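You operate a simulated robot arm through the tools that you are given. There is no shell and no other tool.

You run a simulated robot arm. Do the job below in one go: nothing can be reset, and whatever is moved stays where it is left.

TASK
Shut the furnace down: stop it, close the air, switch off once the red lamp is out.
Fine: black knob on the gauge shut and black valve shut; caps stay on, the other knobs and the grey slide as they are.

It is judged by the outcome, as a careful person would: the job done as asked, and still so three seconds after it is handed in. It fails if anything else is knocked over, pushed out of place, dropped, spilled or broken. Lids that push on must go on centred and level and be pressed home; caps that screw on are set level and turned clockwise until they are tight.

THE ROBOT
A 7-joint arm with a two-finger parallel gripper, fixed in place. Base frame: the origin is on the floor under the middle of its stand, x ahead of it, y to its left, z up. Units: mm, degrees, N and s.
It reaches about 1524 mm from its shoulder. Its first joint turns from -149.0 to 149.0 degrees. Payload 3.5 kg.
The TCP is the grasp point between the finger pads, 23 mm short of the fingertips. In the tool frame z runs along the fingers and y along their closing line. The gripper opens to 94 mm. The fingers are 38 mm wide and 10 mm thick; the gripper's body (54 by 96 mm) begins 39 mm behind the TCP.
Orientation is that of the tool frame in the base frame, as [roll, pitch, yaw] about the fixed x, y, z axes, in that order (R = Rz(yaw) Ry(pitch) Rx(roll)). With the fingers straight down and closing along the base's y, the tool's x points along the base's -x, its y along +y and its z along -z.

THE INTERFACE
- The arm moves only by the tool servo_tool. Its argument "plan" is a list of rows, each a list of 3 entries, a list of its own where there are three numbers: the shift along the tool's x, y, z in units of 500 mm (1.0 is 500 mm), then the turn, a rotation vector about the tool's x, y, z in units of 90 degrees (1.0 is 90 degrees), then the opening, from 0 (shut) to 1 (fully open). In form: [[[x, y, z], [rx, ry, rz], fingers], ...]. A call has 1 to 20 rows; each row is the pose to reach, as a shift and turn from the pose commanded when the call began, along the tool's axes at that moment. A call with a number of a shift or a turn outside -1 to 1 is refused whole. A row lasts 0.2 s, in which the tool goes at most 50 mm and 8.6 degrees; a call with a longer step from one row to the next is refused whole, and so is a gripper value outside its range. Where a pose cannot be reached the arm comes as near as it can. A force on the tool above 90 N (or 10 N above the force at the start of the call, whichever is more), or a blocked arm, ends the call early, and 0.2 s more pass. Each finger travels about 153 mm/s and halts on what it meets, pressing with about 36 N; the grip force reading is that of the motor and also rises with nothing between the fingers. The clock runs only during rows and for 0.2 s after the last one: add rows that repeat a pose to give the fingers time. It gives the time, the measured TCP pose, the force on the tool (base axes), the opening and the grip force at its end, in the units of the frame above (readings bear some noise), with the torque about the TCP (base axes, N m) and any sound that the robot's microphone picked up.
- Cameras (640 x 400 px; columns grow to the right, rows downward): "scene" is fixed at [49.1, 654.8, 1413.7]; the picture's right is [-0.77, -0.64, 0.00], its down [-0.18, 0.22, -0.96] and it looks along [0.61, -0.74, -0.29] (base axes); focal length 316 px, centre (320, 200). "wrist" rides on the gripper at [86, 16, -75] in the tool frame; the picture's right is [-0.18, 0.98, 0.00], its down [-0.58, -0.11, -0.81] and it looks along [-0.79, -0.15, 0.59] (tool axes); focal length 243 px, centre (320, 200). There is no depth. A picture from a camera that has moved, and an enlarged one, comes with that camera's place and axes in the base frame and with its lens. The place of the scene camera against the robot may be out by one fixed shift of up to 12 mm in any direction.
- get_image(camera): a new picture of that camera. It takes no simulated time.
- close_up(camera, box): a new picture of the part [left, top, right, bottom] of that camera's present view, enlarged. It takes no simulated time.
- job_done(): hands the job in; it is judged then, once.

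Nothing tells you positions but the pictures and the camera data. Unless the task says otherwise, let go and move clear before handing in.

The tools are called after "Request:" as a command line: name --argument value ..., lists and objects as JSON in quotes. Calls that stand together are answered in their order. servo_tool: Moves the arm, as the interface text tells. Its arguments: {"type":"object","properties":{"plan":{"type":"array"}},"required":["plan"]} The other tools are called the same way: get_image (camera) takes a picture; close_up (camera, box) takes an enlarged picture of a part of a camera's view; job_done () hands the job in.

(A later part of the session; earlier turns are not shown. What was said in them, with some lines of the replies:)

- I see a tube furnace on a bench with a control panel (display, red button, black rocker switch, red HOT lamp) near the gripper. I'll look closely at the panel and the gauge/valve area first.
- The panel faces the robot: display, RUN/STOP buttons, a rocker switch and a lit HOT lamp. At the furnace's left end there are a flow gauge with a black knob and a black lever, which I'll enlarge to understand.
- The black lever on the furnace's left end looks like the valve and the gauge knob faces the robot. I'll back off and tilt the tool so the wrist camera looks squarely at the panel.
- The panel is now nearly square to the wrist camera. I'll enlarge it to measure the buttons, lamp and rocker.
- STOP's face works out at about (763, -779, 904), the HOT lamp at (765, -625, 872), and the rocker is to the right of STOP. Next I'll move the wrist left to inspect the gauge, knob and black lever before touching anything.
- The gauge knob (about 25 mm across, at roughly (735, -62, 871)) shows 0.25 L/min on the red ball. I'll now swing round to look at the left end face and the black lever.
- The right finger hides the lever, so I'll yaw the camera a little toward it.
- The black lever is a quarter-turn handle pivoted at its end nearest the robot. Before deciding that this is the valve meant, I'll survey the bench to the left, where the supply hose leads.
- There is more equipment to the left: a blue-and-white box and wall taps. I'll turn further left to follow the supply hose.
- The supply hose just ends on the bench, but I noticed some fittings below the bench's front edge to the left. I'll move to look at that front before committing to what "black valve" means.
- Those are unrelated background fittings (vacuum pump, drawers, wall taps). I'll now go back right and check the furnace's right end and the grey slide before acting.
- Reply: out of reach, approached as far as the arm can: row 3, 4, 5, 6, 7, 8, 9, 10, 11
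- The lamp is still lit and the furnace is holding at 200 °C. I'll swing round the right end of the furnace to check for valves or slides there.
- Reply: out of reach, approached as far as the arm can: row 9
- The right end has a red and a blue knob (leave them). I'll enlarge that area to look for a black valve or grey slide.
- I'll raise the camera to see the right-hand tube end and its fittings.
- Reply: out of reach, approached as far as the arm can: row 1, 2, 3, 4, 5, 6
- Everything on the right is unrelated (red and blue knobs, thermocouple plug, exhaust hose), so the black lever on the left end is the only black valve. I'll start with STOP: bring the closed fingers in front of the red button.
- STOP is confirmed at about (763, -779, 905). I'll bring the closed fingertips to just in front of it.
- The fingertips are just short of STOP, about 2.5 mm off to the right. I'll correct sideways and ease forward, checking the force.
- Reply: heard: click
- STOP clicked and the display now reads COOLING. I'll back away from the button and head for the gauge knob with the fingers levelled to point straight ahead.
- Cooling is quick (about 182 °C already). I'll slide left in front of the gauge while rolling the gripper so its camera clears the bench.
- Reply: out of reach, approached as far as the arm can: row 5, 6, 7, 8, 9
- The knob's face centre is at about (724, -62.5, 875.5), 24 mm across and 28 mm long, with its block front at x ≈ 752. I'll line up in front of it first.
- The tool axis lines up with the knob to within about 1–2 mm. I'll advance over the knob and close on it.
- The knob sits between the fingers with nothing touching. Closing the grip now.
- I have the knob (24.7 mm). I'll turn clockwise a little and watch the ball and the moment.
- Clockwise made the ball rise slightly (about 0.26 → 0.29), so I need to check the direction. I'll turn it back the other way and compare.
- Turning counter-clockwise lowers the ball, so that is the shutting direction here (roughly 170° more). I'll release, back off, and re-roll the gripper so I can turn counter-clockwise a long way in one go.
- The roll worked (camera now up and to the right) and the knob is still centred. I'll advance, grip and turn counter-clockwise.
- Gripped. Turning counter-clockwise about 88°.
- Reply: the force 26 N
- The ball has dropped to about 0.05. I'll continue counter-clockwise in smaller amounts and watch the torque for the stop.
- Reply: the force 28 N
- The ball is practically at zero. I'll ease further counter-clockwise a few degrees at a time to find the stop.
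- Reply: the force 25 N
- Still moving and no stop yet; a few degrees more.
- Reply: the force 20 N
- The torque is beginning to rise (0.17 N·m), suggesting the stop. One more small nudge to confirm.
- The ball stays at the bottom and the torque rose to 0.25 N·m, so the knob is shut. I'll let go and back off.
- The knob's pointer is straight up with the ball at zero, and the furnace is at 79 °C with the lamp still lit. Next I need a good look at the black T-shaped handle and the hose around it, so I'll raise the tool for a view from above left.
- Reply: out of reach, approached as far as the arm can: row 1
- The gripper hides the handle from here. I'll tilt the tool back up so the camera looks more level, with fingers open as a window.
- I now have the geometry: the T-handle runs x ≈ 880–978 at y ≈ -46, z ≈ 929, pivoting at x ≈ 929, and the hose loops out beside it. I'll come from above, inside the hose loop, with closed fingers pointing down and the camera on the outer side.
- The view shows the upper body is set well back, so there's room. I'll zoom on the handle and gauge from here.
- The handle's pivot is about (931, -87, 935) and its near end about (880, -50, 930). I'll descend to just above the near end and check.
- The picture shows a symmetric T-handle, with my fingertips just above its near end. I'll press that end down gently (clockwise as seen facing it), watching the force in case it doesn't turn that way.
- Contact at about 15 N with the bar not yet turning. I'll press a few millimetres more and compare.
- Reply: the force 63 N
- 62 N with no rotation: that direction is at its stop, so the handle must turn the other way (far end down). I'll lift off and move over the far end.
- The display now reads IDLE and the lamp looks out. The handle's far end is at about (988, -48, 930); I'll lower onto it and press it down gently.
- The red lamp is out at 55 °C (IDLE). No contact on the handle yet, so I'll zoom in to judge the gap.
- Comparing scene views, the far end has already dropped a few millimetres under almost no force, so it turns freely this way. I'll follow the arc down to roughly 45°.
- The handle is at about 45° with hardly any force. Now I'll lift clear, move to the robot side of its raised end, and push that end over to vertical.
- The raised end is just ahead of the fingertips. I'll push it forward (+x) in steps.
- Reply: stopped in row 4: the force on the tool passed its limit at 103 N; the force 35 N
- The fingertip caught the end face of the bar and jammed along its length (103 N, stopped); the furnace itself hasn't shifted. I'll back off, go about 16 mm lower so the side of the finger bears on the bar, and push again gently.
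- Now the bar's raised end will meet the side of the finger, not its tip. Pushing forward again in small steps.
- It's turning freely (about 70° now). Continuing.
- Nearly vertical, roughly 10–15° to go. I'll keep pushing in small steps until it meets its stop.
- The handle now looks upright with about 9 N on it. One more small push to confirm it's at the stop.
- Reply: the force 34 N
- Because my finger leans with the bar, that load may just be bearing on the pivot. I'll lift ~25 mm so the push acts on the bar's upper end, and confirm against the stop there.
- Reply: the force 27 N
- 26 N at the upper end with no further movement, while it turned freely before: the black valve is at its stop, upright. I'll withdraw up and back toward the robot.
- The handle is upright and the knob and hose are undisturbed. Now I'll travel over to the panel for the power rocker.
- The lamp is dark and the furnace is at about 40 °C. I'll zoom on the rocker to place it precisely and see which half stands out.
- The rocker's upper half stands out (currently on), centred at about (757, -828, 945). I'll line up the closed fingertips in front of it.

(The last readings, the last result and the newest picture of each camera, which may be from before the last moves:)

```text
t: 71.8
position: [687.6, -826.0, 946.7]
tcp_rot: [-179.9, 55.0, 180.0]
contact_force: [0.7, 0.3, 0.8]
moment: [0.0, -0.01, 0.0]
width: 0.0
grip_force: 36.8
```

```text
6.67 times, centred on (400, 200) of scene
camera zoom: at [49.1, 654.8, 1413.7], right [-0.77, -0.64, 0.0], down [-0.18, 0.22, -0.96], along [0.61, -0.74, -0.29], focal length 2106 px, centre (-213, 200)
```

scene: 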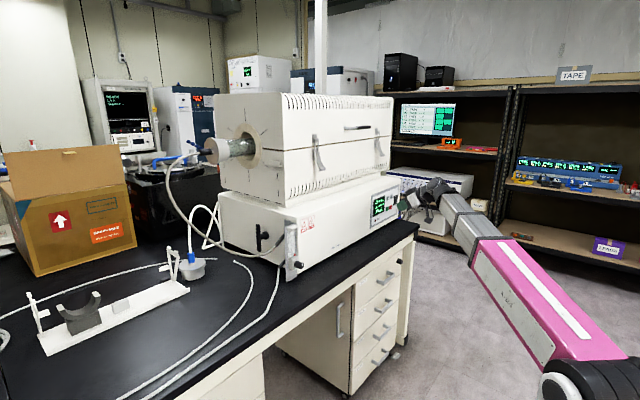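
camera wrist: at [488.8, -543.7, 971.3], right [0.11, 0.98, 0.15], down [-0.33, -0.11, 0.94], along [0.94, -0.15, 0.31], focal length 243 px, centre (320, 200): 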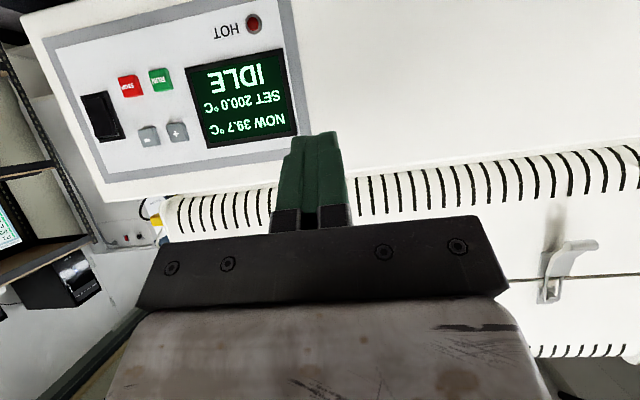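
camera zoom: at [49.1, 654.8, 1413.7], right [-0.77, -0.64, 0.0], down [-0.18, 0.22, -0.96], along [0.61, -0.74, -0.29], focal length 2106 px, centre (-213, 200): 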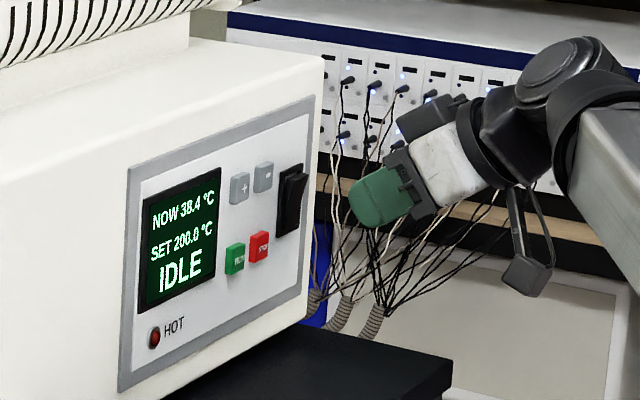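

The rocker's centre is confirmed at (766, -829, 930) and I'm level with its upper half. Easing forward to touch and press.

Request:
servo_tool --plan '[[[-0.023, -0.005, 0.0328], [0, 0, 0], 0], [[-0.0413, -0.005, 0.059], [0, 0, 0], 0], [[-0.0482, -0.005, 0.0688], [0, 0, 0], 0]]'

Request:
close_up --camera "scene" --box '[370, 170, 430, 230]'

Request:
close_up --camera "wrist" --box '[200, 40, 460, 220]'

```text
t: 72.6
position: [729.0, -828.8, 949.3]
tcp_rot: [-179.8, 55.0, -180.0]
contact_force: [-5.9, 0.1, 0.1]
moment: [0.0, -0.02, -0.02]
width: 0.1
grip_force: 35.7
```

```text
6.67 times, centred on (400, 200) of scene
camera zoom: at [49.1, 654.8, 1413.7], right [-0.77, -0.64, 0.0], down [-0.18, 0.22, -0.96], along [0.61, -0.74, -0.29], focal length 2106 px, centre (-213, 200)
```

zoom: 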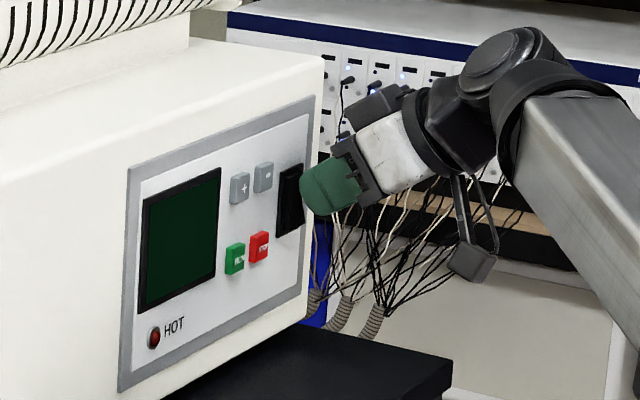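

```text
2.22 times, centred on (330, 130) of wrist
camera zoom: at [618.6, -812.3, 921.2], right [0.11, 0.98, 0.15], down [-0.33, -0.11, 0.94], along [0.94, -0.15, 0.31], focal length 539 px, centre (298, 356)
```

zoom: 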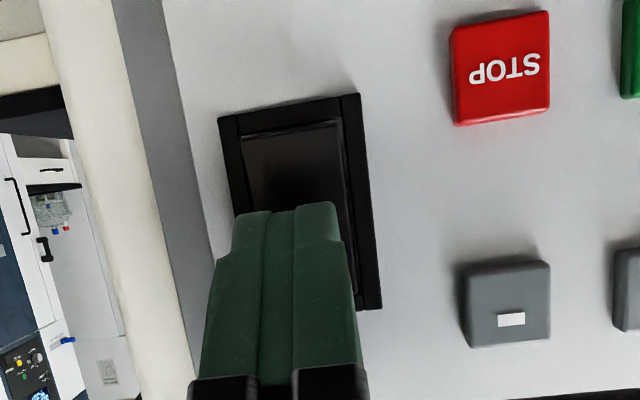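

The display has gone dark, so the power is off. I'll press 3 mm more to seat the rocker fully, then back away.

Request:
servo_tool --plan '[[[-0.0023, 0, 0.0033], [0, 0, 0], 0], [[-0.0034, 0, 0.0049], [0, 0, 0], 0]]'

Request:
close_up --camera "scene" --box '[370, 170, 430, 230]'

```text
t: 73.2
position: [728.9, -829.7, 949.5]
tcp_rot: [-179.9, 54.8, 180.0]
contact_force: [-35.1, 4.3, -6.5]
moment: [-0.12, 0.09, 0.12]
width: 0.0
grip_force: 35.6
```

```text
6.67 times, centred on (400, 200) of scene
camera zoom: at [49.1, 654.8, 1413.7], right [-0.77, -0.64, 0.0], down [-0.18, 0.22, -0.96], along [0.61, -0.74, -0.29], focal length 2106 px, centre (-213, 200)
```

zoom: 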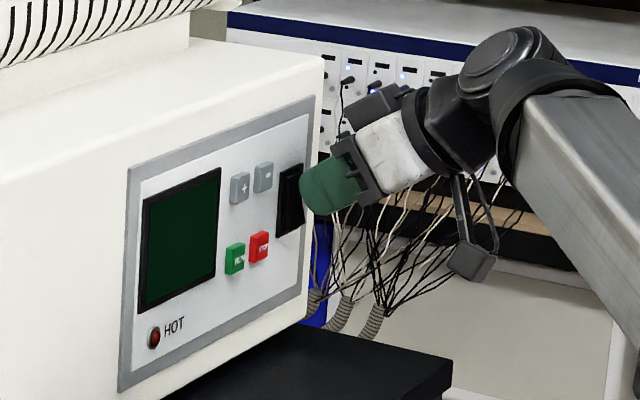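

The rocker is fully home (35 N, no more travel) and the panel is dark. I'll retract well clear and check everything.

Request:
servo_tool --plan '[[[0.023, 0, -0.0328], [0, 0, 0], 0], [[0.07, 0, -0.1], [0, 0, 0], 0], [[0.11, 0.03, -0.16], [0, 0, 0], 0], [[0.13, 0.1, -0.21], [0, 0, 0], 0], [[0.13, 0.18, -0.25], [0, 0, 0], 0], [[0.13, 0.26, -0.29], [0, 0, 0], 0]]'

Request:
get_image --camera "scene"

Request:
close_up --camera "scene" --box '[360, 170, 420, 230]'

Request:
close_up --camera "scene" --box '[220, 200, 330, 290]'

Request:
get_image --camera "wrist"

```text
t: 74.6
position: [576.8, -696.7, 980.7]
tcp_rot: [-180.0, 55.0, 179.9]
contact_force: [-0.1, -0.4, 0.0]
moment: [0.0, 0.02, 0.01]
width: 0.0
grip_force: 35.6
```

```text
taken
```

scene: 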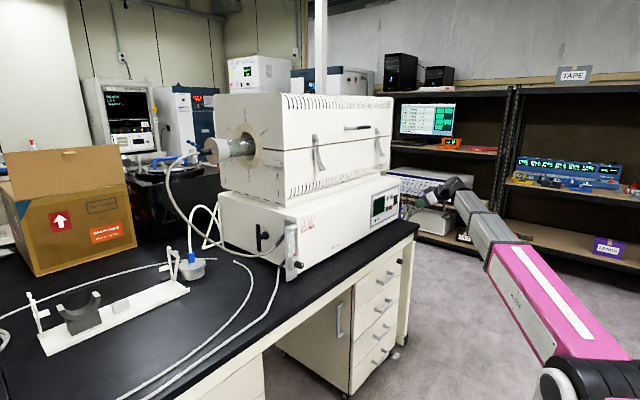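

```text
6.67 times, centred on (390, 200) of scene
camera zoom: at [49.1, 654.8, 1413.7], right [-0.77, -0.64, 0.0], down [-0.18, 0.22, -0.96], along [0.61, -0.74, -0.29], focal length 2106 px, centre (-147, 200)
```

zoom: 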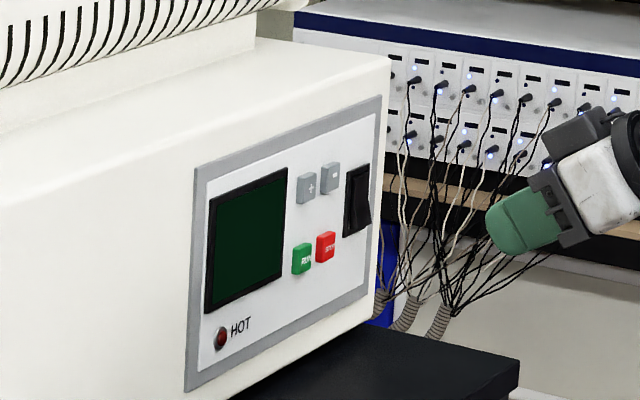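

```text
4.44 times, centred on (275, 245) of scene
camera zoom: at [49.1, 654.8, 1413.7], right [-0.77, -0.64, 0.0], down [-0.18, 0.22, -0.96], along [0.61, -0.74, -0.29], focal length 1404 px, centre (520, 0)
```

zoom: 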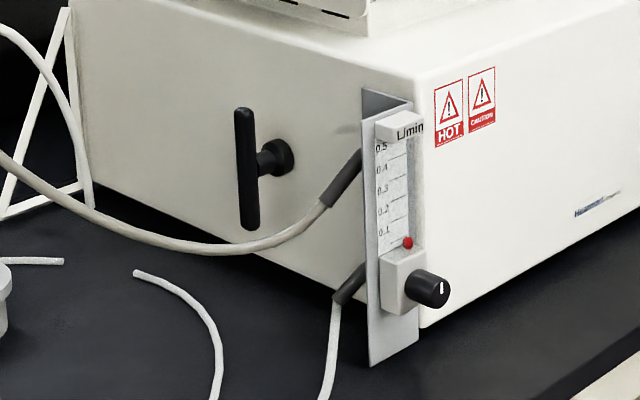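

```text
taken
camera wrist: at [465.5, -680.7, 953.4], right [0.11, 0.98, 0.15], down [-0.33, -0.11, 0.94], along [0.94, -0.15, 0.31], focal length 243 px, centre (320, 200)
```

wrist: 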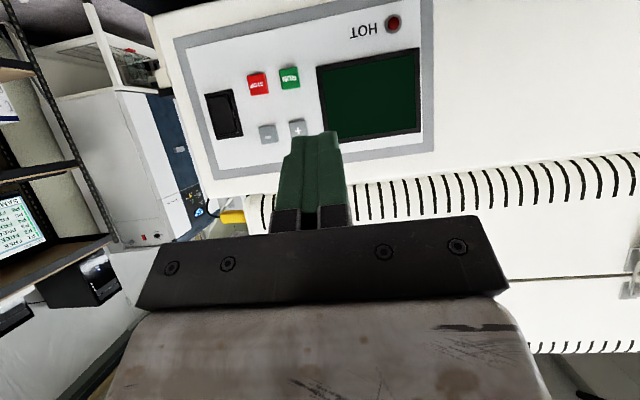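

Everything checks out: the panel is dark with the rocker switched over, and the red lamp was out before I pressed it. The gauge ball is at zero with the knob shut, and the black valve handle is upright at its stop. The caps, hoses and other knobs are untouched and the arm is clear, so I'm handing the job in.

Request:
job_done

```text
The job is handed in.
```

The furnace is shut down and the job is handed in.

- **Stopped:** I pressed STOP and the display changed to COOLING, then IDLE.
- **Air closed:** The gauge's black knob is at its stop with the ball at zero. The black valve handle on the furnace's left end is at its other stop, a quarter turn from where it was.
- **Switched off:** The red lamp was already out when I pressed the rocker at about 38 °C. The display is now dark.

- **Knob direction:** It shut counter-clockwise, because the ball rose when I turned it clockwise.
- **Valve direction:** The handle only turns one way, so I first pressed it against its stop (62 N). I then caught its end while turning it, and the arm stopped at 103 N. Nothing looked shifted or damaged after either.
- **Shut valve not checked:** With the knob shut there was no flow left to show that the valve is shut. I take it as shut because air was flowing before I turned it.

I didn't touch the caps, hoses or other knobs. I never identified the grey slide, but nothing I touched matches it.
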